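You operate a simulated robot arm through the tools that you are given. There is no shell and no other tool. Be economical: measure what you need, move in short steps, check, and stop when the job is done.

You run a simulated two-armed robot. Do the job below in one go: nothing can be reset, and whatever is moved stays where it is left.

JOB
Tighten the white star screw, prime out the air and start the pump.
Fine: prime valve open while priming, shut again before the start. Where these are worked on the way, their far stop is far enough and under half their travel is too little: prime valve.

Only the result counts: the job must be done as asked and must still hold three seconds after the hand-in. Knocking over, shifting, dropping, spilling or breaking anything else fails it.

ROBOT AND FRAMES
Two 7-joint arms with two-finger grippers on one trunk, on a base that drives. Base frame: it is fixed to the floor where the robot stands at the start and does not move with it; the origin is under the middle of the robot, x ahead of it, y to its left, z up. Readings come in mm, rad, newtons and seconds.
The left shoulder is at the start at [60, 123, 945], the right one opposite. With the tool pointing down near the work surface each hand reaches from about 100 to 740 mm from the robot's upright axis, wherever it stands, measured 20 degrees to its own side. Places, roughly: dosing water valve [600, 0, 700]; lance [-1250, 500, 750]; minus button [500, 0, 900]; plus button [500, 0, 900]; prime valve [600, 0, 600]; sample tap [600, 0, 400]; stroke knob [500, 0, 800]; white star screw [600, 0, 500]. Payload 1.47 kg a hand.
Tool frame (each hand has its own): the origin (TCP) lies between the finger pads and is the grasp point; the fingertips stand 16 mm ahead of it; z points along the fingers, y is the line along which they close. Largest opening 87 mm; the body of the gripper starts 55 mm behind the TCP.
Orientation is that of the tool frame in the base frame, as a unit quaternion [w, x, y, z]. With the fingers straight down and closing along the base's y, the tool's x points along the base's -x, its y along +y and its z along -z.

CONTROLS
- The arms move only by the tool move_arm. It takes "left_motion", "right_motion" or both (then of equal length, played together; a hand with none holds still); each is a list of rows, each a list of 3 entries, a list of its own where there are three numbers: the shift along the base's x, y, z in units of 400 mm (1.0 is 400 mm), then the turn, a rotation vector about the base's x, y, z in units of 180 degrees (1.0 is 180 degrees), then the finger opening in mm, from 0 to 87. In form: [[[dx, dy, dz], [rx, ry, rz], jaw], ...]. A call has 1 to 10 rows; each row is the pose to reach, as a shift and turn from the pose commanded when the call began. A call with a number of a shift or a turn outside -1 to 1 is refused whole. A row lasts 0.2 s, in which the tool goes at most 50 mm and 0.15 rad; a call with a longer step from one row to the next is refused whole, and so is a gripper value outside its range. A pose out of reach is approached as far as the arm can. The call stops where the force on the tool passes 90 N (or 10 N more than at its start, if that is more) or the arm is blocked; 0.2 s more then pass. The fingers move at their own pace (about 153 mm/s each) and stop on an object; they squeeze with about 21 N. The grip force told is the motor's: it shows also when the fingers shut on nothing. Time passes only in rows, and 0.2 s behind the last, so rows that repeat a pose let the fingers close. It gives the time, the measured TCP pose, the force on the tool (base axes), the opening and the grip force at its end, in the units of the frame above (readings bear some noise), with the torque about the TCP (base axes, N m) and any sound that the robot's microphone picked up, and new pictures: "pictures" is both (left out), scene, wrist or none (wrist: the cameras of the hands that moved).
- Cameras (640 x 400 px; columns grow to the right, rows downward): "scene" is now at [82.3, -14.1, 1499.1]; the picture's right is [-0.15, -0.99, 0.00], its down [-0.76, 0.12, -0.63] and it looks along [0.63, -0.10, -0.77] (base axes); focal length 285 px, centre (320, 200). "left" rides on the left gripper at [73, -12, -90] in its tool frame; the picture's right is [0.16, 0.99, 0.00], its down [-0.72, 0.12, -0.68] and it looks along [-0.67, 0.11, 0.73] (tool axes); focal length 247 px, centre (320, 200). "right" rides on the right gripper at [73, 12, -89] in its tool frame; the picture's right is [-0.16, 0.99, 0.00], its down [-0.72, -0.12, -0.68] and it looks along [-0.67, -0.11, 0.73] (tool axes); focal length 247 px, centre (320, 200). There is no depth. A picture from a camera that has moved, and an enlarged one, comes with that camera's place and axes in the base frame and with its lens.
- lift_body(by): slides the trunk up (or, below 0, down) by that many mm; the arms and the scene camera ride with it, the base frame stays. It gives what a move gives, with no picture.
- drive_base(legs): drives the robot by 1 to 6 legs, each [ahead, left, turn to the left] in mm, mm and rad, along the robot's own axes; the way and the turn of a leg run together, so that a leg with both is an arc; at most 1500 mm and 3.142 rad a leg. The arms and the cameras ride along, it lands a little off, and it stops where it bumps. It gives what a move gives, and a new picture of the scene camera.
- pan_tilt(pan, tilt): turns the head with the scene camera to pan (to the left, within 2.094 rad either way) and tilt (down, from -0.506 to 1.204), counted from straight ahead of the robot. It gives what a move gives, and a new picture of the scene camera.
- inspect(camera, box): a new picture of the part [left, top, right, bottom] of that camera's present view, enlarged. No time passes.
- finish_job(): hands the job in; it is judged then, once.

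Go step by step. Nothing tells you exact positions but the pictures and the camera data: compare them with the known pose of the tool, close in by small moves and look again before you grip or let go. The budget is 120 turns and 260 pictures, counting those below and the enlarged ones. Unless the task says otherwise, let go and move clear before handing in.

The tools are called after "Request:" as name(argument=value, ...) on one line, values as JSON. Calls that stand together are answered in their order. move_arm: Moves the arms, as the interface text tells. Its arguments: {"type":"object","properties":{"left_motion":{"type":"array","items":{"type":"array"}},"right_motion":{"type":"array","items":{"type":"array"}},"pictures":{"type":"string","enum":["both","scene","wrist","none"]}},"required":[]} The other tools are called the same way: lift_body (by) slides the trunk up or down; drive_base (legs) drives the base; pan_tilt (pan, tilt) turns the head that bears the scene camera; inspect (camera, box) takes an enlarged picture of a part of a camera's view; finish_job () hands the job in.

At the start:

```text
time_s: 0.0
left_tool_pos: [437.8, 156.9, 1068.8]
left_ee_rot: [0.0, 0.001, 1.0, 0.0]
left_force: [0.2, -0.6, 0.0]
left_moment: [-0.03, 0.0, -0.05]
left_finger_gap: 86.9
left_grasp_force: 0.1
right_tool_pos: [396.8, -241.8, 1137.1]
right_ee_rot: [-0.001, 0.0, 1.0, 0.0]
right_force: [0.8, 1.1, 1.0]
right_moment: [0.01, -0.03, 0.0]
right_finger_gap: 87.2
right_grasp_force: 0.0
trunk travel left (down, up): [-100.0, 130.0]
robot x, y, heading: [-0.4, -0.2, 0.004]
head pan, tilt: [-0.154, 0.885]
```

scene: 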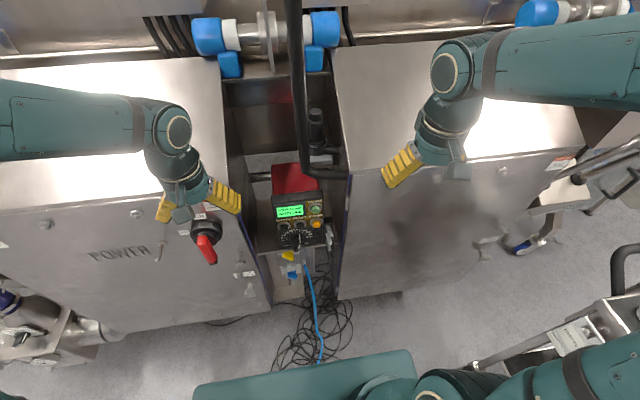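
right: 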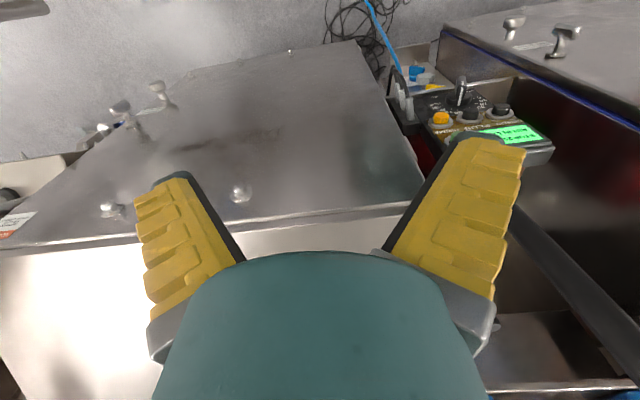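
left: 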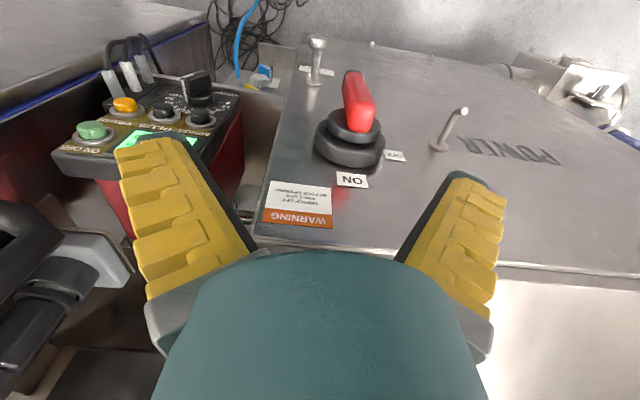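

I see a dosing pump in a gap between two cabinets, with a control panel and below it the valves. I take a closer look first.

Request:
inspect(camera="scene", box=[240, 150, 360, 310])

Request:
inspect(camera="left", box=[40, 20, 300, 200])

Request:
inspect(camera="right", box=[360, 40, 580, 180])

```text
2.50 times, centred on (300, 230) of scene
camera zoom: at [82.3, -14.1, 1499.1], right [-0.15, -0.99, 0.0], down [-0.76, 0.12, -0.63], along [0.63, -0.1, -0.77], focal length 712 px, centre (370, 125)
```

zoom: 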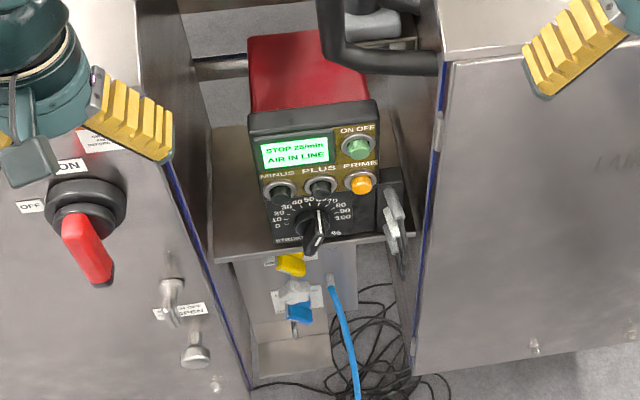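

```text
2.22 times, centred on (170, 110) of left
camera zoom: at [365.2, 146.6, 1158.3], right [-0.16, 0.99, 0.0], down [0.72, 0.12, 0.68], along [0.67, 0.11, -0.73], focal length 549 px, centre (653, 400)
```

zoom: 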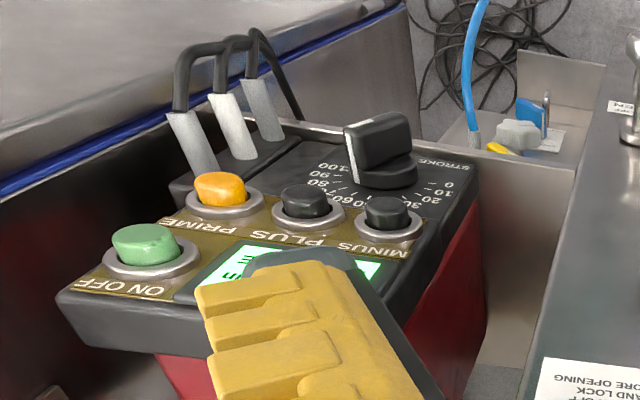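

```text
2.86 times, centred on (470, 110) of right
camera zoom: at [324.7, -231.0, 1227.6], right [0.16, 0.99, 0.0], down [0.72, -0.12, 0.68], along [0.67, -0.11, -0.73], focal length 706 px, centre (-109, 457)
```

zoom: 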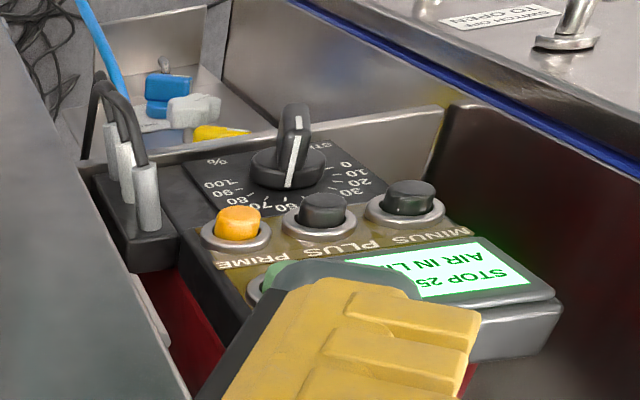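

The prime button triangulates to about [524, -73, 858] and the white star to about [605, 22, 465]. I back off for a lower-angle look.

Request:
drive_base(legs=[[-500, 0, 0]])

```text
time_s: 2.9
left_tool_pos: [-58.1, 156.6, 1068.1]
left_ee_rot: [-0.001, 0.001, 1.0, 0.001]
left_force: [-0.3, 0.5, 0.2]
left_moment: [-0.01, -0.02, -0.01]
left_finger_gap: 86.8
left_grasp_force: 0.1
right_tool_pos: [-100.4, -242.7, 1137.8]
right_ee_rot: [0.002, 0.002, 1.0, 0.0]
right_force: [-0.5, 0.0, 0.5]
right_moment: [-0.01, -0.03, -0.02]
right_finger_gap: 86.8
right_grasp_force: 0.0
trunk travel left (down, up): [-100.0, 130.0]
robot x, y, heading: [-495.2, 0.1, 0.001]
head pan, tilt: [-0.154, 0.885]
camera scene: at [-414.8, -13.7, 1499.1], right [-0.16, -0.99, 0.0], down [-0.76, 0.12, -0.63], along [0.63, -0.1, -0.77], focal length 285 px, centre (320, 200)
```

scene: 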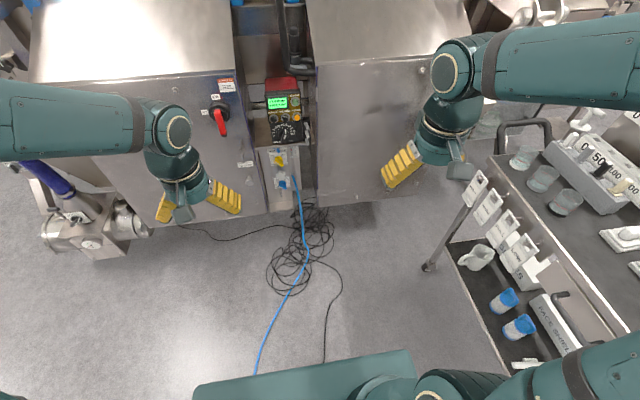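

Request:
inspect(camera="scene", box=[245, 135, 325, 215])

Request:
inspect(camera="scene", box=[250, 70, 320, 150])

Request:
inspect(camera="scene", box=[200, 0, 360, 110])

```text
5.00 times, centred on (285, 175) of scene
camera zoom: at [-414.8, -13.7, 1499.1], right [-0.16, -0.99, 0.0], down [-0.76, 0.12, -0.63], along [0.63, -0.1, -0.77], focal length 1424 px, centre (495, 325)
```

zoom: 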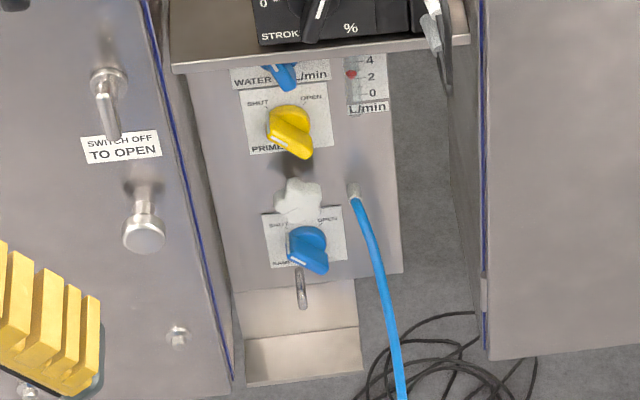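

```text
5.00 times, centred on (285, 110) of scene
camera zoom: at [-414.8, -13.7, 1499.1], right [-0.16, -0.99, 0.0], down [-0.76, 0.12, -0.63], along [0.63, -0.1, -0.77], focal length 1424 px, centre (495, 650)
```

zoom: 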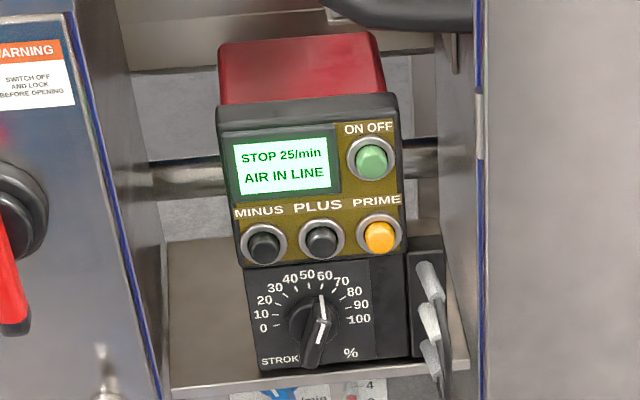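

```text
3.64 times, centred on (280, 55) of scene
camera zoom: at [-414.8, -13.7, 1499.1], right [-0.16, -0.99, 0.0], down [-0.76, 0.12, -0.63], along [0.63, -0.1, -0.77], focal length 1036 px, centre (466, 727)
```

zoom: 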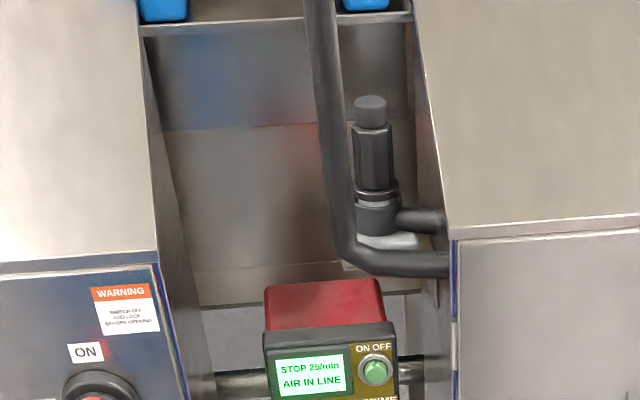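

The column under the shelf carries, from top to bottom, the water valve, the yellow prime valve, the white star and the sample tap. I lower the trunk, then turn the left hand to point forward.

Request:
lift_body(by=-100)

Request:
move_arm(left_motion=[[[0, 0, -0.1], [0, -0.047, 0], 87], [[0, 0, -0.2], [0, -0.094, 0], 87], [[0, 0, -0.3], [0, -0.141, 0], 87], [[0, 0, -0.4], [0, -0.188, 0], 87], [[0, 0, -0.5], [0, -0.235, 0], 87], [[0, 0, -0.6], [0, -0.282, 0], 87], [[0, 0, -0.7], [0, -0.329, 0], 87], [[0, 0, -0.8], [0, -0.376, 0], 87], [[0, 0, -0.9], [0, -0.423, 0], 87], [[0, 0, -1.0], [0, -0.47, 0], 87]])

```text
time_s: 4.3
left_tool_pos: [-58.2, 157.0, 969.0]
left_ee_rot: [-0.001, 0.002, 1.0, 0.0]
left_force: [0.8, 0.1, -0.7]
left_moment: [0.0, 0.03, 0.0]
left_finger_gap: 87.2
left_grasp_force: 0.0
right_tool_pos: [-100.0, -242.7, 1038.2]
right_ee_rot: [0.0, 0.002, 1.0, 0.0]
right_force: [0.0, 1.3, 0.6]
right_moment: [0.0, -0.02, -0.01]
right_finger_gap: 87.0
right_grasp_force: 0.1
trunk travel left (down, up): [0.0, 230.0]
robot x, y, heading: [-495.8, 1.0, -0.008]
head pan, tilt: [-0.154, 0.885]
```

```text
time_s: 6.5
left_tool_pos: [-40.9, 63.2, 577.3]
left_ee_rot: [0.672, 0.001, 0.74, 0.038]
left_force: [0.2, 0.0, 0.6]
left_moment: [-0.03, 0.01, 0.01]
left_finger_gap: 87.0
left_grasp_force: 0.0
left hand out of reach, approached as far as the arm can: row 5, 6, 7, 8, 9, 10
right_tool_pos: [-100.1, -243.0, 1038.4]
right_ee_rot: [0.001, 0.001, 1.0, 0.001]
right_force: [0.6, 0.5, 0.6]
right_moment: [-0.04, 0.04, 0.0]
right_finger_gap: 87.0
right_grasp_force: 0.0
trunk travel left (down, up): [0.0, 230.0]
robot x, y, heading: [-496.6, -1.1, -0.003]
head pan, tilt: [-0.154, 0.885]
camera scene: at [-413.6, -13.9, 1398.8], right [-0.16, -0.99, 0.0], down [-0.76, 0.12, -0.63], along [0.63, -0.1, -0.77], focal length 285 px, centre (320, 200)
camera left: at [-135.8, 51.2, 513.7], right [-0.06, 0.99, -0.1], down [-0.61, 0.04, 0.79], along [0.79, 0.11, 0.6], focal length 247 px, centre (320, 200)
```

scene: 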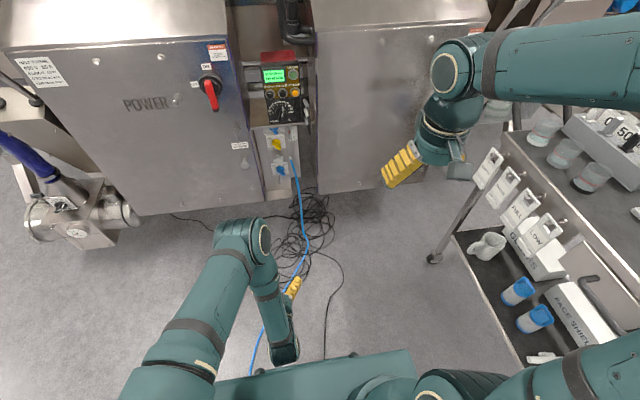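
left: 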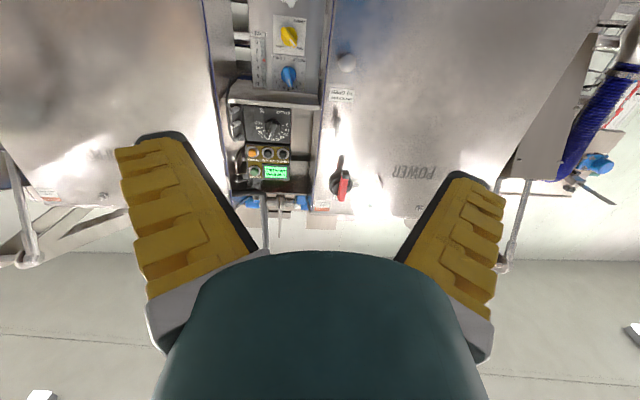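

The hand now points forward. I take an enlarged look at the fittings through the left camera (its image is upside down).

Request:
inspect(camera="left", box=[220, 0, 340, 100])

Request:
move_arm(left_motion=[[[0.1, 0.03, 0], [0, -0.015, 0], 87], [[0.2, 0.06, 0], [0, -0.03, 0], 87], [[0.3, 0.06, 0], [0, -0.03, 0], 87], [[0.4, 0.06, 0], [0, -0.03, 0], 87]])

```text
4.00 times, centred on (280, 50) of left
camera zoom: at [-135.8, 51.2, 513.7], right [-0.06, 0.99, -0.1], down [-0.61, 0.04, 0.79], along [0.79, 0.11, 0.6], focal length 988 px, centre (480, 800)
```

zoom: 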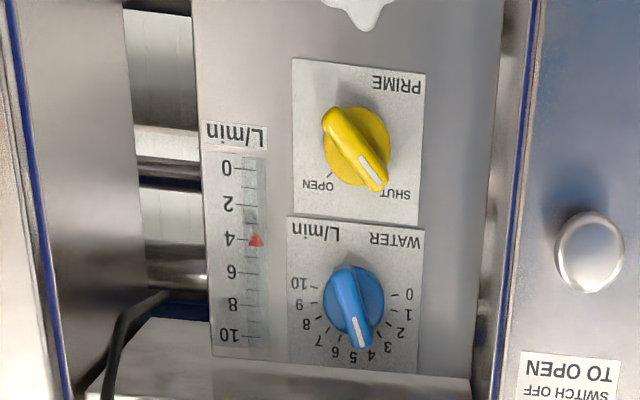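

```text
time_s: 7.5
left_tool_pos: [117.3, 77.1, 573.7]
left_ee_rot: [0.703, -0.001, 0.709, 0.044]
left_force: [1.1, 0.9, 0.1]
left_moment: [0.0, -0.01, 0.0]
left_finger_gap: 87.0
left_grasp_force: 0.0
left hand out of reach, approached as far as the arm can: row 1, 2, 3, 4
right_tool_pos: [-100.0, -243.0, 1037.0]
right_ee_rot: [-0.001, 0.001, 1.0, 0.0]
right_force: [0.1, -0.5, 0.7]
right_moment: [0.0, -0.05, -0.04]
right_finger_gap: 86.8
right_grasp_force: 0.0
trunk travel left (down, up): [0.0, 230.0]
robot x, y, heading: [-499.4, 1.0, -0.006]
head pan, tilt: [-0.154, 0.885]
camera scene: at [-413.9, -13.5, 1399.0], right [-0.16, -0.99, 0.0], down [-0.76, 0.12, -0.63], along [0.63, -0.1, -0.77], focal length 285 px, centre (320, 200)
camera left: at [28.3, 63.9, 503.0], right [-0.07, 0.99, -0.1], down [-0.68, 0.03, 0.73], along [0.73, 0.11, 0.67], focal length 247 px, centre (320, 200)
```

scene: 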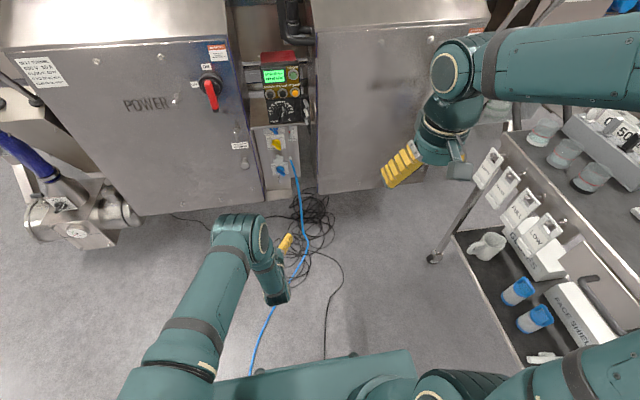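
left: 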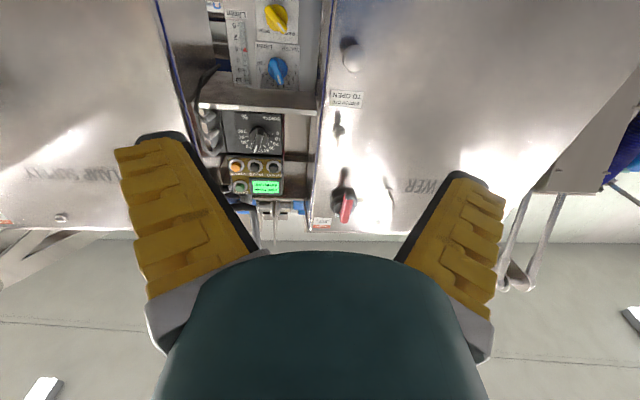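

The prime valve is at SHUT (pointer upper left) and OPEN is upper right, so it opens clockwise. I line the left hand up with the star's height and y, straighten it, then drive closer.

Request:
move_arm(left_motion=[[[0, -0.07, -0.09], [-0.01, -0.001, -0.01], 87], [[0, -0.137, -0.18], [-0.019, -0.002, -0.02], 87], [[0, -0.137, -0.26], [-0.019, -0.002, -0.02], 87]], pictures="none")

Request:
drive_base(legs=[[330, 0, 0]])

Request:
inspect(camera="left", box=[120, 0, 520, 250])

```text
time_s: 8.3
left_tool_pos: [115.3, 14.6, 495.0]
left_ee_rot: [0.706, 0.001, 0.708, -0.003]
left_force: [0.0, -0.7, 0.8]
left_moment: [0.03, 0.01, 0.02]
left_finger_gap: 87.0
left_grasp_force: 0.2
left hand out of reach, approached as far as the arm can: row 1, 2, 3
right_tool_pos: [-99.6, -242.6, 1038.3]
right_ee_rot: [0.0, 0.002, 1.0, 0.0]
right_force: [0.0, -0.7, -0.6]
right_moment: [-0.01, 0.0, 0.05]
right_finger_gap: 87.0
right_grasp_force: 0.0
trunk travel left (down, up): [0.0, 230.0]
robot x, y, heading: [-496.2, 0.6, -0.009]
head pan, tilt: [-0.154, 0.885]
```

```text
time_s: 10.4
left_tool_pos: [439.9, 13.9, 493.4]
left_ee_rot: [0.706, 0.001, 0.708, -0.002]
left_force: [0.6, -0.9, -0.9]
left_moment: [0.01, -0.04, -0.03]
left_finger_gap: 87.2
left_grasp_force: 0.1
right_tool_pos: [225.3, -243.4, 1038.0]
right_ee_rot: [0.0, 0.001, 1.0, -0.001]
right_force: [0.6, -0.7, -0.9]
right_moment: [0.01, 0.01, -0.01]
right_finger_gap: 87.1
right_grasp_force: 0.2
trunk travel left (down, up): [0.0, 230.0]
robot x, y, heading: [-174.0, 2.3, -0.002]
head pan, tilt: [-0.154, 0.885]
camera scene: at [-89.5, -14.6, 1399.0], right [-0.16, -0.99, 0.0], down [-0.76, 0.12, -0.63], along [0.63, -0.1, -0.77], focal length 285 px, centre (320, 200)
```

scene: 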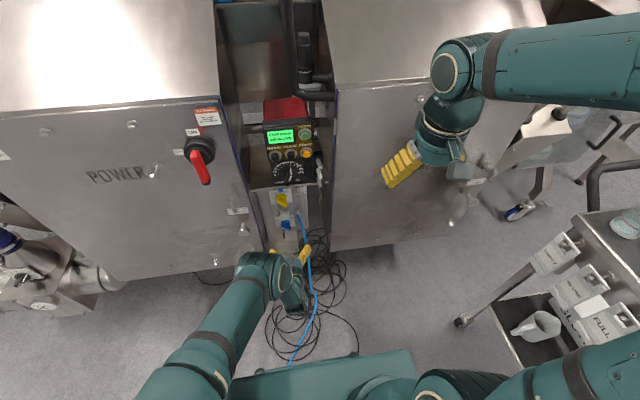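

```text
1.60 times, centred on (320, 125) of left
camera zoom: at [349.8, 3.5, 422.7], right [0.0, 0.99, -0.16], down [-0.68, 0.12, 0.73], along [0.74, 0.11, 0.67], focal length 395 px, centre (320, 320)
```

zoom: 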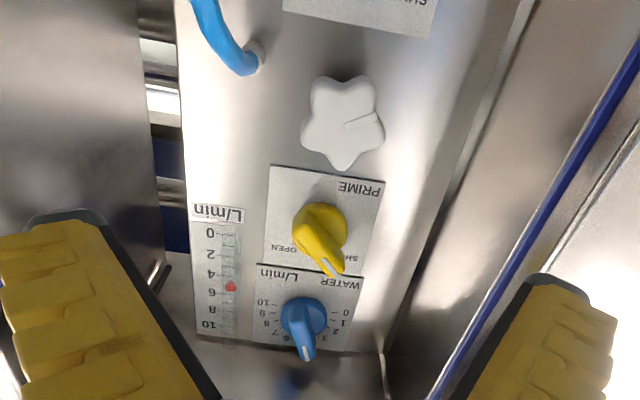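

Triangulated: star about [600, 26, 491], prime handle about [595, 26, 562]. I drive 110 mm closer and refine with the arm.

Request:
drive_base(legs=[[100, 0, 0]])

Request:
move_arm(left_motion=[[[0, 0.03, -0.005], [0, 0, 0], 87]], pictures="wrist")

```text
time_s: 11.6
left_tool_pos: [537.0, 15.6, 493.8]
left_ee_rot: [0.706, 0.001, 0.709, -0.003]
left_force: [0.2, -0.6, 0.2]
left_moment: [0.03, 0.0, 0.01]
left_finger_gap: 86.9
left_grasp_force: 0.0
right_tool_pos: [324.2, -242.6, 1037.9]
right_ee_rot: [0.0, 0.001, 1.0, 0.0]
right_force: [0.4, 0.0, -0.4]
right_moment: [-0.02, 0.01, -0.02]
right_finger_gap: 87.0
right_grasp_force: 0.0
trunk travel left (down, up): [0.0, 230.0]
robot x, y, heading: [-75.8, -0.0, 0.0]
head pan, tilt: [-0.154, 0.885]
camera scene: at [9.8, -14.7, 1398.9], right [-0.15, -0.99, 0.0], down [-0.76, 0.12, -0.63], along [0.63, -0.1, -0.77], focal length 285 px, centre (320, 200)
```

scene: 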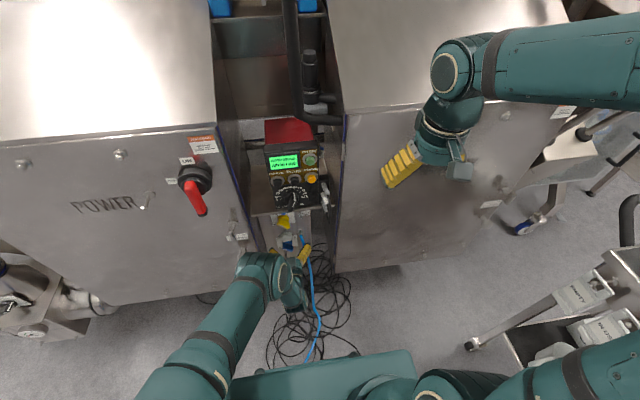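

```text
time_s: 12.0
left_tool_pos: [540.8, 23.6, 493.3]
left_ee_rot: [0.706, -0.001, 0.708, 0.005]
left_force: [0.4, 0.5, 0.2]
left_moment: [-0.02, 0.01, 0.01]
left_finger_gap: 86.9
left_grasp_force: 0.1
left hand out of reach, approached as far as the arm can: row 1
right_tool_pos: [323.6, -242.9, 1038.1]
right_ee_rot: [0.001, 0.001, 1.0, 0.0]
right_force: [0.2, -0.1, 0.4]
right_moment: [-0.03, -0.01, 0.01]
right_finger_gap: 87.0
right_grasp_force: 0.0
trunk travel left (down, up): [0.0, 230.0]
robot x, y, heading: [-69.8, -0.3, -0.002]
head pan, tilt: [-0.154, 0.885]
camera left: at [452.0, 12.0, 421.6], right [-0.01, 0.99, -0.15], down [-0.68, 0.11, 0.73], along [0.73, 0.11, 0.67], focal length 247 px, centre (320, 200)
```

left: 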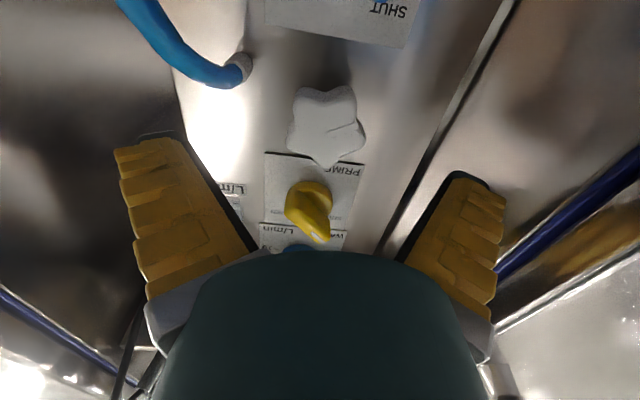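

The star sits straight ahead at about [592, 26, 488]. I close in by 30 mm and look.

Request:
move_arm(left_motion=[[[0.05, 0.006, -0.01], [0, 0, 0], 87], [[0.09, 0.006, -0.01], [0, 0, 0], 87]], pictures="wrist")

```text
time_s: 12.6
left_tool_pos: [572.6, 27.6, 499.0]
left_ee_rot: [0.705, -0.001, 0.709, 0.002]
left_force: [-0.6, -0.7, -0.3]
left_moment: [0.0, 0.01, 0.0]
left_finger_gap: 86.9
left_grasp_force: 0.0
left hand out of reach, approached as far as the arm can: row 1, 2
right_tool_pos: [323.2, -243.7, 1038.3]
right_ee_rot: [0.0, 0.001, 1.0, 0.0]
right_force: [0.1, 0.1, -0.7]
right_moment: [-0.01, 0.0, 0.04]
right_finger_gap: 87.2
right_grasp_force: 0.0
trunk travel left (down, up): [0.0, 230.0]
robot x, y, heading: [-74.4, 0.4, -0.002]
head pan, tilt: [-0.154, 0.885]
camera left: at [484.1, 15.4, 427.5], right [0.0, 0.99, -0.16], down [-0.68, 0.11, 0.73], along [0.74, 0.11, 0.67], focal length 247 px, centre (320, 200)
```

left: 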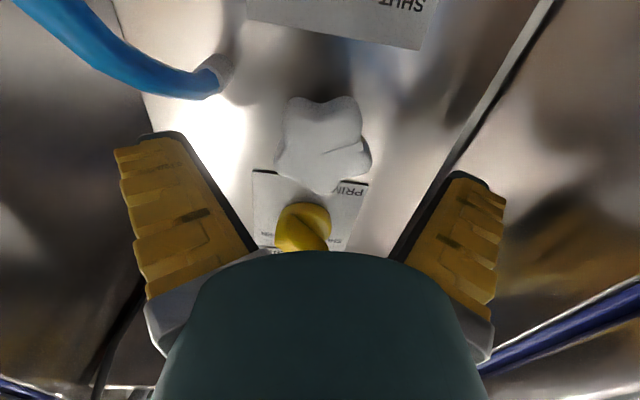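

The arm hits a limit about 11 mm too high. I test whether tilting the fingers slightly down frees it, staying clear of the star with open jaws.

Request:
move_arm(left_motion=[[[-0.02, 0, -0.015], [0, 0.03, 0], 87], [[-0.02, 0, -0.035], [0, 0.045, 0], 87]], pictures="scene")

Request:
inspect(camera="scene", box=[200, 180, 360, 400])

```text
time_s: 13.2
left_tool_pos: [566.7, 25.8, 484.1]
left_ee_rot: [0.654, -0.001, 0.756, -0.001]
left_force: [-0.8, 0.0, -0.7]
left_moment: [0.01, 0.01, -0.02]
left_finger_gap: 86.8
left_grasp_force: 0.1
right_tool_pos: [322.3, -242.9, 1038.0]
right_ee_rot: [0.0, 0.001, 1.0, 0.0]
right_force: [-0.5, -0.8, -0.5]
right_moment: [0.01, 0.02, 0.01]
right_finger_gap: 87.0
right_grasp_force: 0.1
trunk travel left (down, up): [0.0, 230.0]
robot x, y, heading: [-71.0, 0.9, -0.004]
head pan, tilt: [-0.154, 0.885]
camera scene: at [8.7, -14.6, 1399.0], right [-0.15, -0.99, 0.0], down [-0.76, 0.12, -0.63], along [0.63, -0.1, -0.77], focal length 285 px, centre (320, 200)
```

scene: 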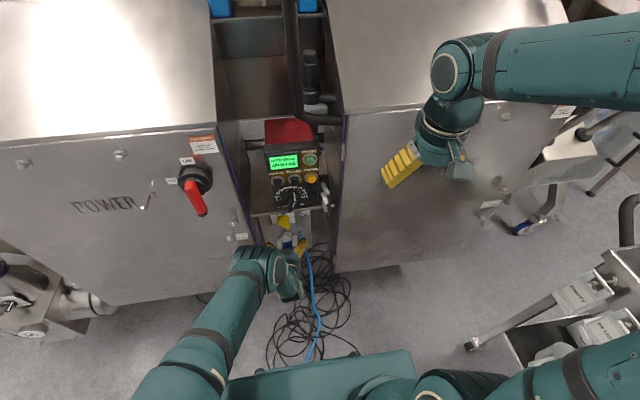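

```text
1.82 times, centred on (280, 290) of scene
camera zoom: at [8.7, -14.6, 1399.0], right [-0.15, -0.99, 0.0], down [-0.76, 0.12, -0.63], along [0.63, -0.1, -0.77], focal length 518 px, centre (393, 36)
```

zoom: 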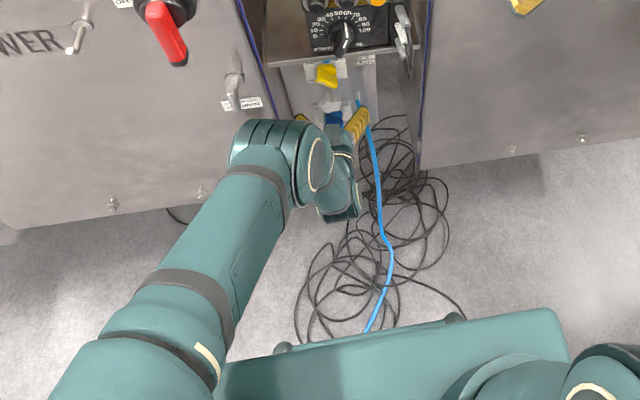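

Tilting by 8° frees the arm and it reaches z 484. I advance to the star and look.

Request:
move_arm(left_motion=[[[0.04, 0, 0.008], [0, 0, 0], 87]], pictures="wrist")

```text
time_s: 13.6
left_tool_pos: [582.5, 25.7, 487.0]
left_ee_rot: [0.655, 0.0, 0.756, -0.002]
left_force: [0.1, -1.0, -0.8]
left_moment: [-0.01, 0.0, 0.02]
left_finger_gap: 86.9
left_grasp_force: 0.1
right_tool_pos: [323.1, -243.5, 1037.9]
right_ee_rot: [0.0, 0.0, 1.0, 0.0]
right_force: [0.2, 0.2, 0.6]
right_moment: [-0.02, -0.01, 0.02]
right_finger_gap: 86.9
right_grasp_force: 0.0
trunk travel left (down, up): [0.0, 230.0]
robot x, y, heading: [-72.1, 2.9, 0.002]
head pan, tilt: [-0.154, 0.885]
camera left: at [483.5, 14.8, 429.1], right [-0.02, 0.99, -0.16], down [-0.57, 0.12, 0.81], along [0.82, 0.11, 0.56], focal length 247 px, centre (320, 200)
```

left: 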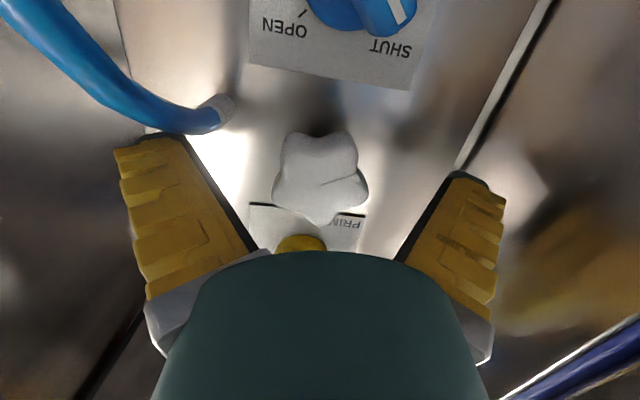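

The star lies between the fingers, but the blue hose fitting is near the right fingertip. I narrow the jaws first, advance 5 mm, then close.

Request:
move_arm(left_motion=[[[0, 0, 0], [0, 0, 0], 62], [[0.012, 0.002, 0.002], [0, 0, 0], 62], [[0.012, 0.002, 0.002], [0, 0, 0], 20], [[0.012, 0.002, 0.002], [0, 0, 0], 20]], pictures="wrist")

```text
time_s: 14.6
left_tool_pos: [587.6, 26.8, 490.0]
left_ee_rot: [0.655, 0.0, 0.756, -0.002]
left_force: [-3.2, -1.0, 2.6]
left_moment: [-0.07, -0.11, -0.16]
left_finger_gap: 36.5
left_grasp_force: 30.5
right_tool_pos: [322.6, -242.8, 1038.0]
right_ee_rot: [0.001, 0.001, 1.0, 0.0]
right_force: [-0.4, -0.3, 0.7]
right_moment: [0.01, -0.02, -0.02]
right_finger_gap: 87.4
right_grasp_force: 0.1
trunk travel left (down, up): [0.0, 230.0]
robot x, y, heading: [-72.9, -0.2, -0.004]
head pan, tilt: [-0.154, 0.885]
camera left: at [488.8, 15.0, 430.6], right [-0.02, 0.99, -0.16], down [-0.57, 0.12, 0.81], along [0.82, 0.11, 0.56], focal length 247 px, centre (320, 200)
```

left: 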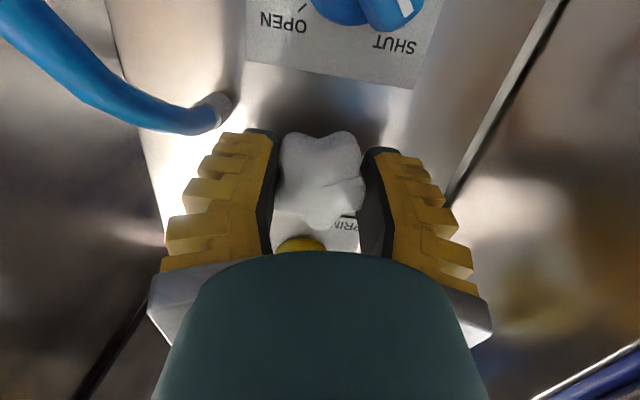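

The star is gripped (36.5 mm). I turn it clockwise 0.6 rad and watch the torque.

Request:
move_arm(left_motion=[[[0.012, 0.002, 0.002], [0, 0, 0], 10], [[0, 0, 0], [0.04, 0, -0.0058], 10], [[0, 0, 0], [0.08, 0, -0.0116], 10], [[0, 0, 0], [0.12, 0, -0.0174], 10], [[0, 0, 0], [0.16, 0, -0.023], 10], [[0, 0, 0], [0.2, 0, -0.029], 10]], pictures="wrist")

```text
time_s: 16.0
left_tool_pos: [588.0, 26.0, 489.7]
left_ee_rot: [0.622, 0.236, 0.718, 0.203]
left_force: [7.4, -7.8, 2.0]
left_moment: [-0.04, -0.15, 0.52]
left_finger_gap: 35.5
left_grasp_force: 30.2
right_tool_pos: [322.3, -242.5, 1038.8]
right_ee_rot: [0.0, 0.0, 1.0, 0.001]
right_force: [0.1, -0.4, -0.3]
right_moment: [0.01, -0.02, -0.02]
right_finger_gap: 87.0
right_grasp_force: 0.1
trunk travel left (down, up): [0.0, 230.0]
robot x, y, heading: [-73.8, -2.4, -0.0]
head pan, tilt: [-0.154, 0.885]
camera left: at [490.4, 60.5, 438.2], right [0.07, 0.89, 0.45], down [-0.58, -0.33, 0.74], along [0.81, -0.31, 0.49], focal length 247 px, centre (320, 200)
```

left: 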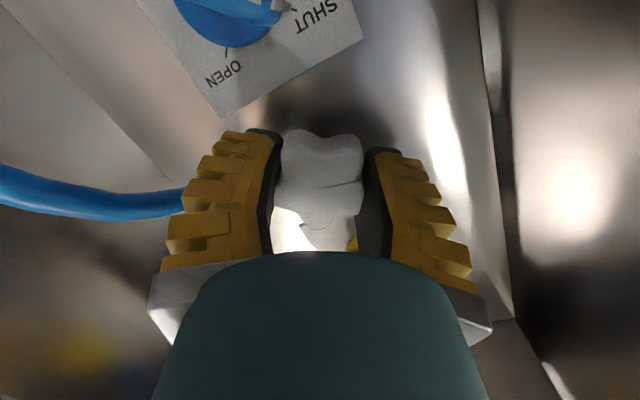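

The star follows, with little torque yet. I continue clockwise.

Request:
move_arm(left_motion=[[[0, 0, 0], [0.04, 0, -0.0058], 10], [[0, 0, 0], [0.08, 0, -0.0116], 10], [[0, 0, 0], [0.12, 0, -0.0174], 10], [[0, 0, 0], [0.16, 0, -0.023], 10], [[0, 0, 0], [0.2, 0, -0.029], 10]], pictures="wrist")

```text
time_s: 17.2
left_tool_pos: [585.6, 26.5, 488.7]
left_ee_rot: [0.527, 0.45, 0.609, 0.387]
left_force: [2.3, -8.8, 0.3]
left_moment: [-0.06, -0.23, 0.6]
left_finger_gap: 34.7
left_grasp_force: 30.4
right_tool_pos: [322.8, -243.1, 1037.6]
right_ee_rot: [0.0, 0.002, 1.0, -0.001]
right_force: [-1.1, 0.1, 0.8]
right_moment: [0.03, 0.0, -0.02]
right_finger_gap: 87.1
right_grasp_force: 0.0
trunk travel left (down, up): [0.0, 230.0]
robot x, y, heading: [-72.0, -2.6, -0.0]
head pan, tilt: [-0.154, 0.885]
camera left: at [494.0, 93.2, 470.5], right [0.13, 0.44, 0.89], down [-0.63, -0.66, 0.42], along [0.77, -0.61, 0.19], focal length 247 px, centre (320, 200)
```

left: 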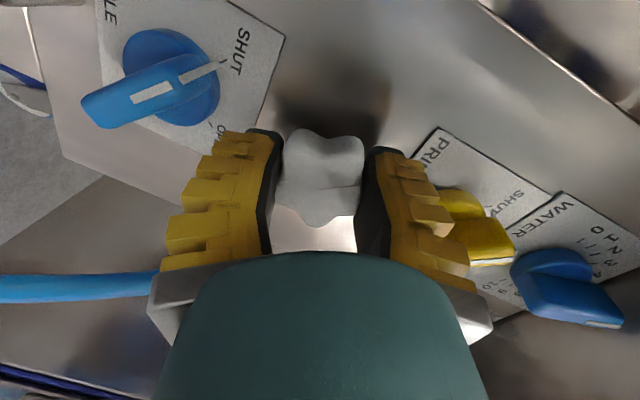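

Still turning freely after about 73°. I let go, back off and wind the hand back 144° (two lobes) for a fresh bite.

Request:
move_arm(left_motion=[[[0, 0, 0], [0, 0, 0], 56], [[-0.06, 0, 0.009], [0, 0, 0], 56], [[-0.12, 0, 0.018], [-0.046, 0, 0.0066], 56], [[-0.12, 0, 0.018], [-0.092, 0, 0.0133], 56], [[-0.12, 0, 0.018], [-0.138, 0, 0.02], 56], [[-0.12, 0, 0.018], [-0.184, 0, 0.0266], 56], [[-0.12, 0, 0.018], [-0.23, 0, 0.0333], 56], [[-0.12, 0, 0.018], [-0.276, 0, 0.04], 56], [[-0.12, 0, 0.018], [-0.322, 0, 0.0466], 56], [[-0.12, 0, 0.018], [-0.368, 0, 0.0532], 56]], pictures="none")

Request:
move_arm(left_motion=[[[0, 0, 0], [-0.046, 0, 0.0066], 56], [[0, 0, 0], [-0.092, 0, 0.0133], 56], [[0, 0, 0], [-0.138, 0, 0.02], 56], [[0, 0, 0], [-0.184, 0, 0.0266], 56], [[0, 0, 0], [-0.23, 0, 0.0333], 56], [[0, 0, 0], [-0.276, 0, 0.04], 56], [[0, 0, 0], [-0.322, 0, 0.0466], 56], [[0, 0, 0], [-0.368, 0, 0.0532], 56], [[0, 0, 0], [-0.4, 0, 0.0578], 56]], pictures="wrist")

```text
time_s: 19.4
left_tool_pos: [537.7, 26.4, 495.7]
left_ee_rot: [0.653, 0.037, 0.755, 0.031]
left_force: [-0.1, 0.1, 0.6]
left_moment: [-0.01, 0.0, -0.01]
left_finger_gap: 60.9
left_grasp_force: 3.8
right_tool_pos: [323.5, -243.4, 1037.9]
right_ee_rot: [0.0, 0.001, 1.0, 0.0]
right_force: [-0.7, 0.0, 0.0]
right_moment: [0.02, 0.01, 0.0]
right_finger_gap: 87.0
right_grasp_force: 0.0
trunk travel left (down, up): [0.0, 230.0]
robot x, y, heading: [-72.5, -0.7, 0.004]
head pan, tilt: [-0.154, 0.885]
```

```text
time_s: 20.8
left_tool_pos: [607.1, -77.2, 508.2]
left_ee_rot: [0.609, -0.176, 0.767, -0.1]
left_force: [-28.2, 19.2, 34.3]
left_moment: [1.32, 2.86, -3.43]
left_finger_gap: 57.6
left_grasp_force: 4.2
left hand out of reach, approached as far as the arm can: row 1, 2, 3, 4, 5, 6, 7
right_tool_pos: [322.8, -242.0, 1036.5]
right_ee_rot: [-0.002, 0.001, 1.0, 0.0]
right_force: [0.8, -0.4, -1.7]
right_moment: [0.1, 0.1, -0.01]
right_finger_gap: 86.9
right_grasp_force: 0.0
trunk travel left (down, up): [0.0, 230.0]
robot x, y, heading: [-76.6, 1.9, 0.003]
head pan, tilt: [-0.154, 0.885]
stopped in row 7 (left hand): the force on the tool passed its limit at 249 N (the readings are from after the stop); the commanded pose is now the measured one
camera left: at [508.9, -121.5, 469.6], right [-0.18, 0.84, -0.51], down [-0.53, 0.35, 0.77], along [0.83, 0.41, 0.39], focal length 247 px, centre (320, 200)
```

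left: 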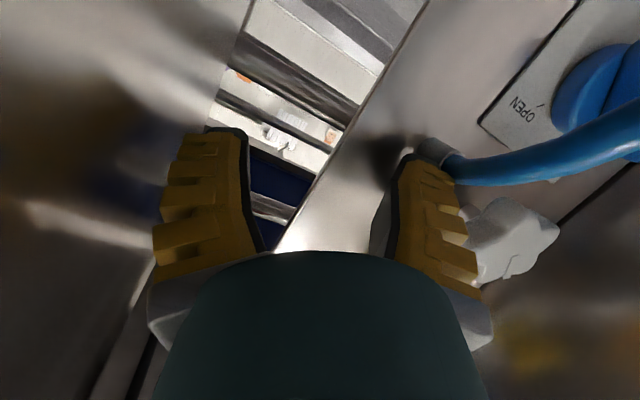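

The hand drifted right when the roll ran into a joint limit and pressed against the panel. I retract straight along the fingers and check for damage.

Request:
move_arm(left_motion=[[[-0.06, -0.004, 0.015], [0, 0, 0], 56], [[-0.13, -0.008, 0.03], [0, 0, 0], 56], [[-0.22, -0.012, 0.04], [0, 0, 0], 56]])

```text
time_s: 21.6
left_tool_pos: [519.9, -88.9, 525.1]
left_ee_rot: [0.605, -0.18, 0.769, -0.096]
left_force: [2.8, 4.3, 0.7]
left_moment: [-0.04, 0.03, 0.15]
left_finger_gap: 57.7
left_grasp_force: 0.8
left hand out of reach, approached as far as the arm can: row 3
right_tool_pos: [323.8, -241.9, 1036.8]
right_ee_rot: [-0.001, 0.0, 1.0, 0.0]
right_force: [-1.0, 0.1, 0.7]
right_moment: [0.02, 0.02, -0.01]
right_finger_gap: 87.1
right_grasp_force: 0.0
trunk travel left (down, up): [0.0, 230.0]
robot x, y, heading: [-75.3, 3.7, -0.0]
head pan, tilt: [-0.154, 0.885]
camera scene: at [8.8, -13.8, 1399.0], right [-0.15, -0.99, 0.0], down [-0.76, 0.12, -0.63], along [0.63, -0.1, -0.77], focal length 285 px, centre (320, 200)
camera left: at [421.6, -134.1, 486.6], right [-0.19, 0.84, -0.5], down [-0.53, 0.34, 0.78], along [0.83, 0.41, 0.38], focal length 247 px, centre (320, 200)
```

scene: 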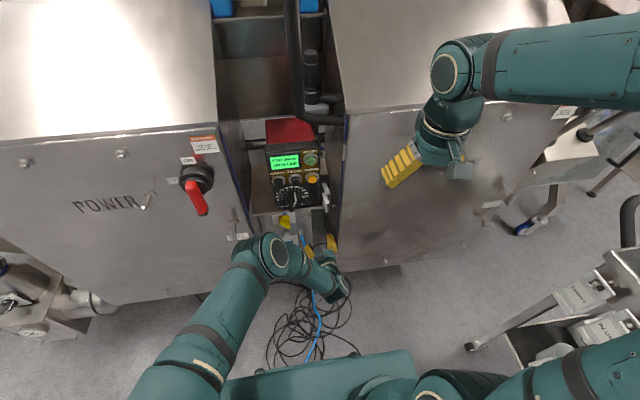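
left: 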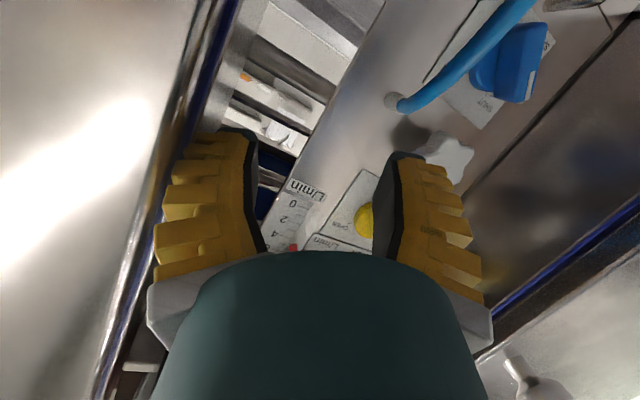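

Nothing is displaced. I bring the hand back in front of the star with the earlier, reachable orientation.

Request:
move_arm(left_motion=[[[-0.03, 0.07, 0], [0.039, -0.007, -0.0134], 56], [[-0.05, 0.14, -0.02], [0.078, -0.014, -0.0268], 56], [[-0.05, 0.21, -0.04], [0.117, -0.021, -0.04], 56], [[-0.05, 0.2875, -0.0625], [0.1553, -0.0283, -0.0536], 56]], pictures="none")

```text
time_s: 22.6
left_tool_pos: [498.5, 24.7, 499.5]
left_ee_rot: [0.654, 0.042, 0.755, 0.029]
left_force: [-0.4, -0.3, 0.4]
left_moment: [0.02, -0.01, -0.01]
left_finger_gap: 61.2
left_grasp_force: 3.7
right_tool_pos: [323.5, -241.9, 1036.9]
right_ee_rot: [-0.001, 0.0, 1.0, 0.0]
right_force: [0.1, -0.6, 0.0]
right_moment: [-0.03, 0.03, 0.03]
right_finger_gap: 87.1
right_grasp_force: 0.0
trunk travel left (down, up): [0.0, 230.0]
robot x, y, heading: [-72.2, -1.6, 0.005]
head pan, tilt: [-0.154, 0.885]
```

Before regripping I test in free air how far the wrist can roll clockwise.

Request:
move_arm(left_motion=[[[0, 0, 0], [0.046, 0, -0.0066], 56], [[0, 0, 0], [0.092, 0, -0.0133], 56], [[0, 0, 0], [0.138, 0, -0.02], 56], [[0, 0, 0], [0.184, 0, -0.0266], 56], [[0, 0, 0], [0.23, 0, -0.0333], 56], [[0, 0, 0], [0.276, 0, -0.04], 56], [[0, 0, 0], [0.322, 0, -0.0466], 56], [[0, 0, 0], [0.368, 0, -0.0532], 56], [[0, 0, 0], [0.414, 0, -0.06], 56], [[0, 0, 0], [0.46, 0, -0.0665], 56]], pictures="none")

Request:
move_arm(left_motion=[[[0, 0, 0], [0.046, 0, -0.0066], 56], [[0, 0, 0], [0.092, 0, -0.0133], 56], [[0, 0, 0], [0.138, 0, -0.02], 56], [[0, 0, 0], [0.184, 0, -0.0266], 56], [[0, 0, 0], [0.23, 0, -0.0333], 56], [[0, 0, 0], [0.276, 0, -0.04], 56], [[0, 0, 0], [0.322, 0, -0.0466], 56], [[0, 0, 0], [0.368, 0, -0.0532], 56], [[0, 0, 0], [0.414, 0, -0.06], 56], [[0, 0, 0], [0.46, 0, -0.0665], 56]])

```text
time_s: 24.8
left_tool_pos: [501.7, 25.4, 499.6]
left_ee_rot: [0.462, 0.535, 0.54, 0.457]
left_force: [-0.1, 0.4, 0.7]
left_moment: [0.0, 0.0, 0.0]
left_finger_gap: 61.0
left_grasp_force: 3.3
right_tool_pos: [322.4, -242.6, 1035.2]
right_ee_rot: [-0.001, 0.0, 1.0, 0.0]
right_force: [-0.5, 0.0, -0.7]
right_moment: [0.0, -0.01, -0.02]
right_finger_gap: 87.0
right_grasp_force: 0.0
trunk travel left (down, up): [0.0, 230.0]
robot x, y, heading: [-77.2, -2.2, 0.001]
head pan, tilt: [-0.154, 0.885]
```

```text
time_s: 27.0
left_tool_pos: [501.6, 25.7, 499.8]
left_ee_rot: [0.035, 0.755, 0.048, 0.653]
left_force: [-0.6, -0.1, -0.2]
left_moment: [0.0, 0.01, 0.02]
left_finger_gap: 60.8
left_grasp_force: 3.0
right_tool_pos: [324.0, -243.0, 1036.8]
right_ee_rot: [-0.001, 0.0, 1.0, 0.0]
right_force: [-0.2, -0.2, -0.4]
right_moment: [-0.04, -0.01, -0.02]
right_finger_gap: 87.3
right_grasp_force: 0.1
trunk travel left (down, up): [0.0, 230.0]
robot x, y, heading: [-72.5, 4.3, 0.003]
head pan, tilt: [-0.154, 0.885]
camera scene: at [8.5, -14.1, 1399.1], right [-0.15, -0.99, 0.0], down [-0.76, 0.12, -0.63], along [0.63, -0.1, -0.77], focal length 285 px, centre (320, 200)
camera left: at [422.9, 45.5, 583.5], right [0.05, -0.96, 0.27], down [-0.77, -0.21, -0.6], along [0.63, -0.18, -0.75], focal length 247 px, centre (320, 200)
```

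scene: 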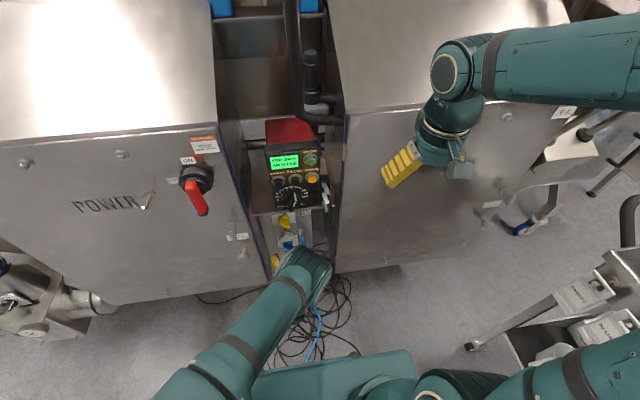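
left: 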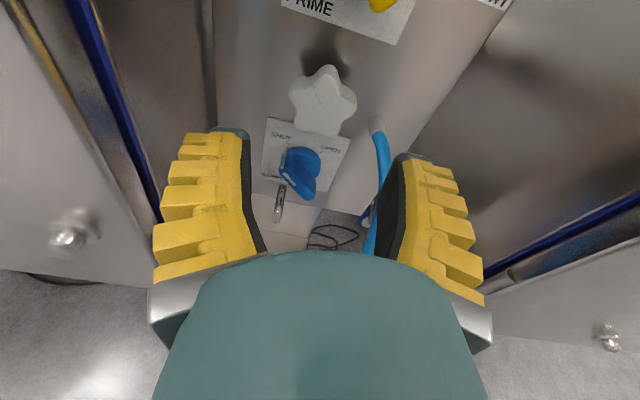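

The roll is free to about 170° and the arm sits better there, with the camera upright. I test whether it goes further clockwise.

Request:
move_arm(left_motion=[[[0, 0, 0], [0.046, 0, -0.0066], 56], [[0, 0, 0], [0.092, 0, -0.0133], 56], [[0, 0, 0], [0.138, 0, -0.02], 56], [[0, 0, 0], [0.184, 0, -0.0266], 56], [[0, 0, 0], [0.23, 0, -0.0333], 56], [[0, 0, 0], [0.276, 0, -0.04], 56], [[0, 0, 0], [0.322, 0, -0.0466], 56], [[0, 0, 0], [0.368, 0, -0.0532], 56]], pictures="none")

```text
time_s: 28.8
left_tool_pos: [500.4, 25.1, 498.9]
left_ee_rot: [-0.332, 0.653, -0.374, 0.569]
left_force: [0.1, -0.6, 0.2]
left_moment: [0.02, -0.02, 0.01]
left_finger_gap: 60.9
left_grasp_force: 3.5
right_tool_pos: [323.5, -241.6, 1036.5]
right_ee_rot: [0.0, 0.0, 1.0, 0.0]
right_force: [0.4, 0.8, 0.2]
right_moment: [0.02, 0.02, 0.0]
right_finger_gap: 87.0
right_grasp_force: 0.1
trunk travel left (down, up): [0.0, 230.0]
robot x, y, heading: [-71.8, 2.2, 0.001]
head pan, tilt: [-0.154, 0.885]
```

The range reaches 237°. I wind back to 72° in free air.

Request:
move_arm(left_motion=[[[0, 0, 0], [-0.046, 0, 0.0066], 56], [[0, 0, 0], [-0.092, 0, 0.0133], 56], [[0, 0, 0], [-0.138, 0, 0.02], 56], [[0, 0, 0], [-0.184, 0, 0.0266], 56], [[0, 0, 0], [-0.23, 0, 0.0333], 56], [[0, 0, 0], [-0.276, 0, 0.04], 56], [[0, 0, 0], [-0.322, 0, 0.0466], 56], [[0, 0, 0], [-0.368, 0, 0.0532], 56], [[0, 0, 0], [-0.414, 0, 0.06], 56], [[0, 0, 0], [-0.46, 0, 0.0665], 56]], pictures="none")

Request:
move_arm(left_motion=[[[0, 0, 0], [-0.046, 0, 0.0066], 56], [[0, 0, 0], [-0.092, 0, 0.0133], 56], [[0, 0, 0], [-0.138, 0, 0.02], 56], [[0, 0, 0], [-0.184, 0, 0.0266], 56], [[0, 0, 0], [-0.23, 0, 0.0333], 56], [[0, 0, 0], [-0.276, 0, 0.04], 56], [[0, 0, 0], [-0.322, 0, 0.0466], 56], [[0, 0, 0], [-0.368, 0, 0.0532], 56], [[0, 0, 0], [-0.414, 0, 0.06], 56], [[0, 0, 0], [-0.46, 0, 0.0665], 56]], pictures="wrist")

```text
time_s: 31.0
left_tool_pos: [502.1, 26.0, 499.1]
left_ee_rot: [0.131, 0.74, 0.159, 0.64]
left_force: [-0.2, -0.2, -0.3]
left_moment: [0.02, 0.01, -0.01]
left_finger_gap: 60.8
left_grasp_force: 3.4
right_tool_pos: [323.9, -242.7, 1037.3]
right_ee_rot: [-0.001, -0.001, 1.0, -0.001]
right_force: [0.1, 0.9, 0.6]
right_moment: [0.02, 0.01, -0.01]
right_finger_gap: 87.2
right_grasp_force: 0.1
trunk travel left (down, up): [0.0, 230.0]
robot x, y, heading: [-72.8, 1.1, -0.001]
head pan, tilt: [-0.154, 0.885]
```

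```text
time_s: 33.2
left_tool_pos: [501.7, 24.5, 499.7]
left_ee_rot: [0.525, 0.45, 0.612, 0.385]
left_force: [-0.5, 0.0, 0.4]
left_moment: [0.03, 0.01, -0.01]
left_finger_gap: 60.8
left_grasp_force: 4.0
right_tool_pos: [323.8, -242.0, 1036.8]
right_ee_rot: [0.0, 0.0, 1.0, 0.0]
right_force: [-0.1, 0.3, 0.2]
right_moment: [0.0, 0.02, -0.01]
right_finger_gap: 87.0
right_grasp_force: 0.1
trunk travel left (down, up): [0.0, 230.0]
robot x, y, heading: [-72.4, -0.6, 0.001]
head pan, tilt: [-0.154, 0.885]
camera left: at [408.3, 92.0, 481.0], right [0.14, 0.45, 0.88], down [-0.62, -0.65, 0.43], along [0.77, -0.61, 0.19], focal length 247 px, centre (320, 200)
```

left: 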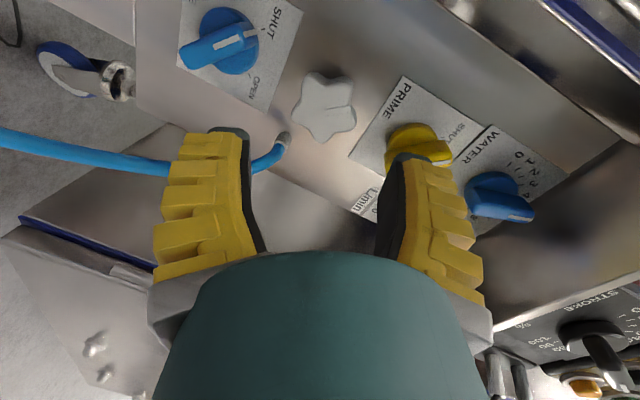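

The roll is 72.5°. I advance onto the star, grip it and turn clockwise.

Request:
move_arm(left_motion=[[[0.1, 0.003, -0.012], [0, 0, 0], 56], [[0.19, 0.004, -0.022], [0, 0, 0], 56], [[0.218, 0.004, -0.027], [0, 0, 0], 54], [[0.218, 0.004, -0.027], [0, 0, 0], 10], [[0.218, 0.004, -0.027], [0, 0, 0], 10], [[0.218, 0.004, -0.027], [0.044, 0, -0.0064], 10], [[0.218, 0.004, -0.027], [0.088, 0, -0.0127], 10], [[0.218, 0.004, -0.027], [0.132, 0, -0.019], 10], [[0.218, 0.004, -0.027], [0.176, 0, -0.0255], 10], [[0.218, 0.004, -0.027], [0.22, 0, -0.032], 10]], pictures="wrist")

```text
time_s: 35.4
left_tool_pos: [586.7, 26.0, 489.9]
left_ee_rot: [0.36, 0.631, 0.421, 0.543]
left_force: [-30.0, -15.9, 11.5]
left_moment: [-1.18, -3.14, 3.82]
left_finger_gap: 36.5
left_grasp_force: 29.6
right_tool_pos: [321.4, -242.6, 1037.0]
right_ee_rot: [0.0, 0.001, 1.0, -0.001]
right_force: [0.5, -0.3, 0.1]
right_moment: [-0.02, 0.01, -0.01]
right_finger_gap: 86.8
right_grasp_force: 0.1
trunk travel left (down, up): [0.0, 230.0]
robot x, y, heading: [-73.6, -1.7, -0.007]
head pan, tilt: [-0.154, 0.885]
camera left: at [500.8, 98.1, 520.7], right [0.15, -0.24, 0.96], down [-0.7, -0.71, -0.07], along [0.7, -0.66, -0.27], focal length 247 px, centre (320, 200)
```

left: 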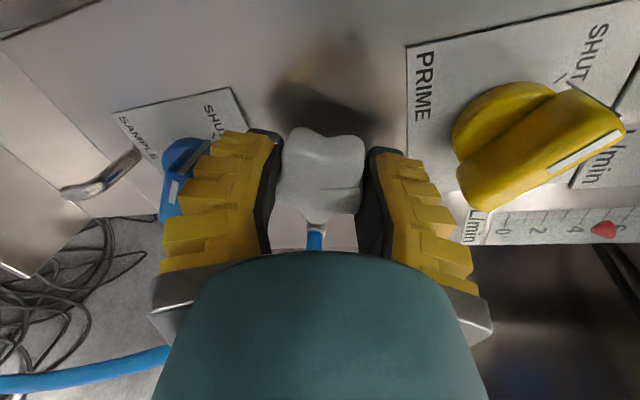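

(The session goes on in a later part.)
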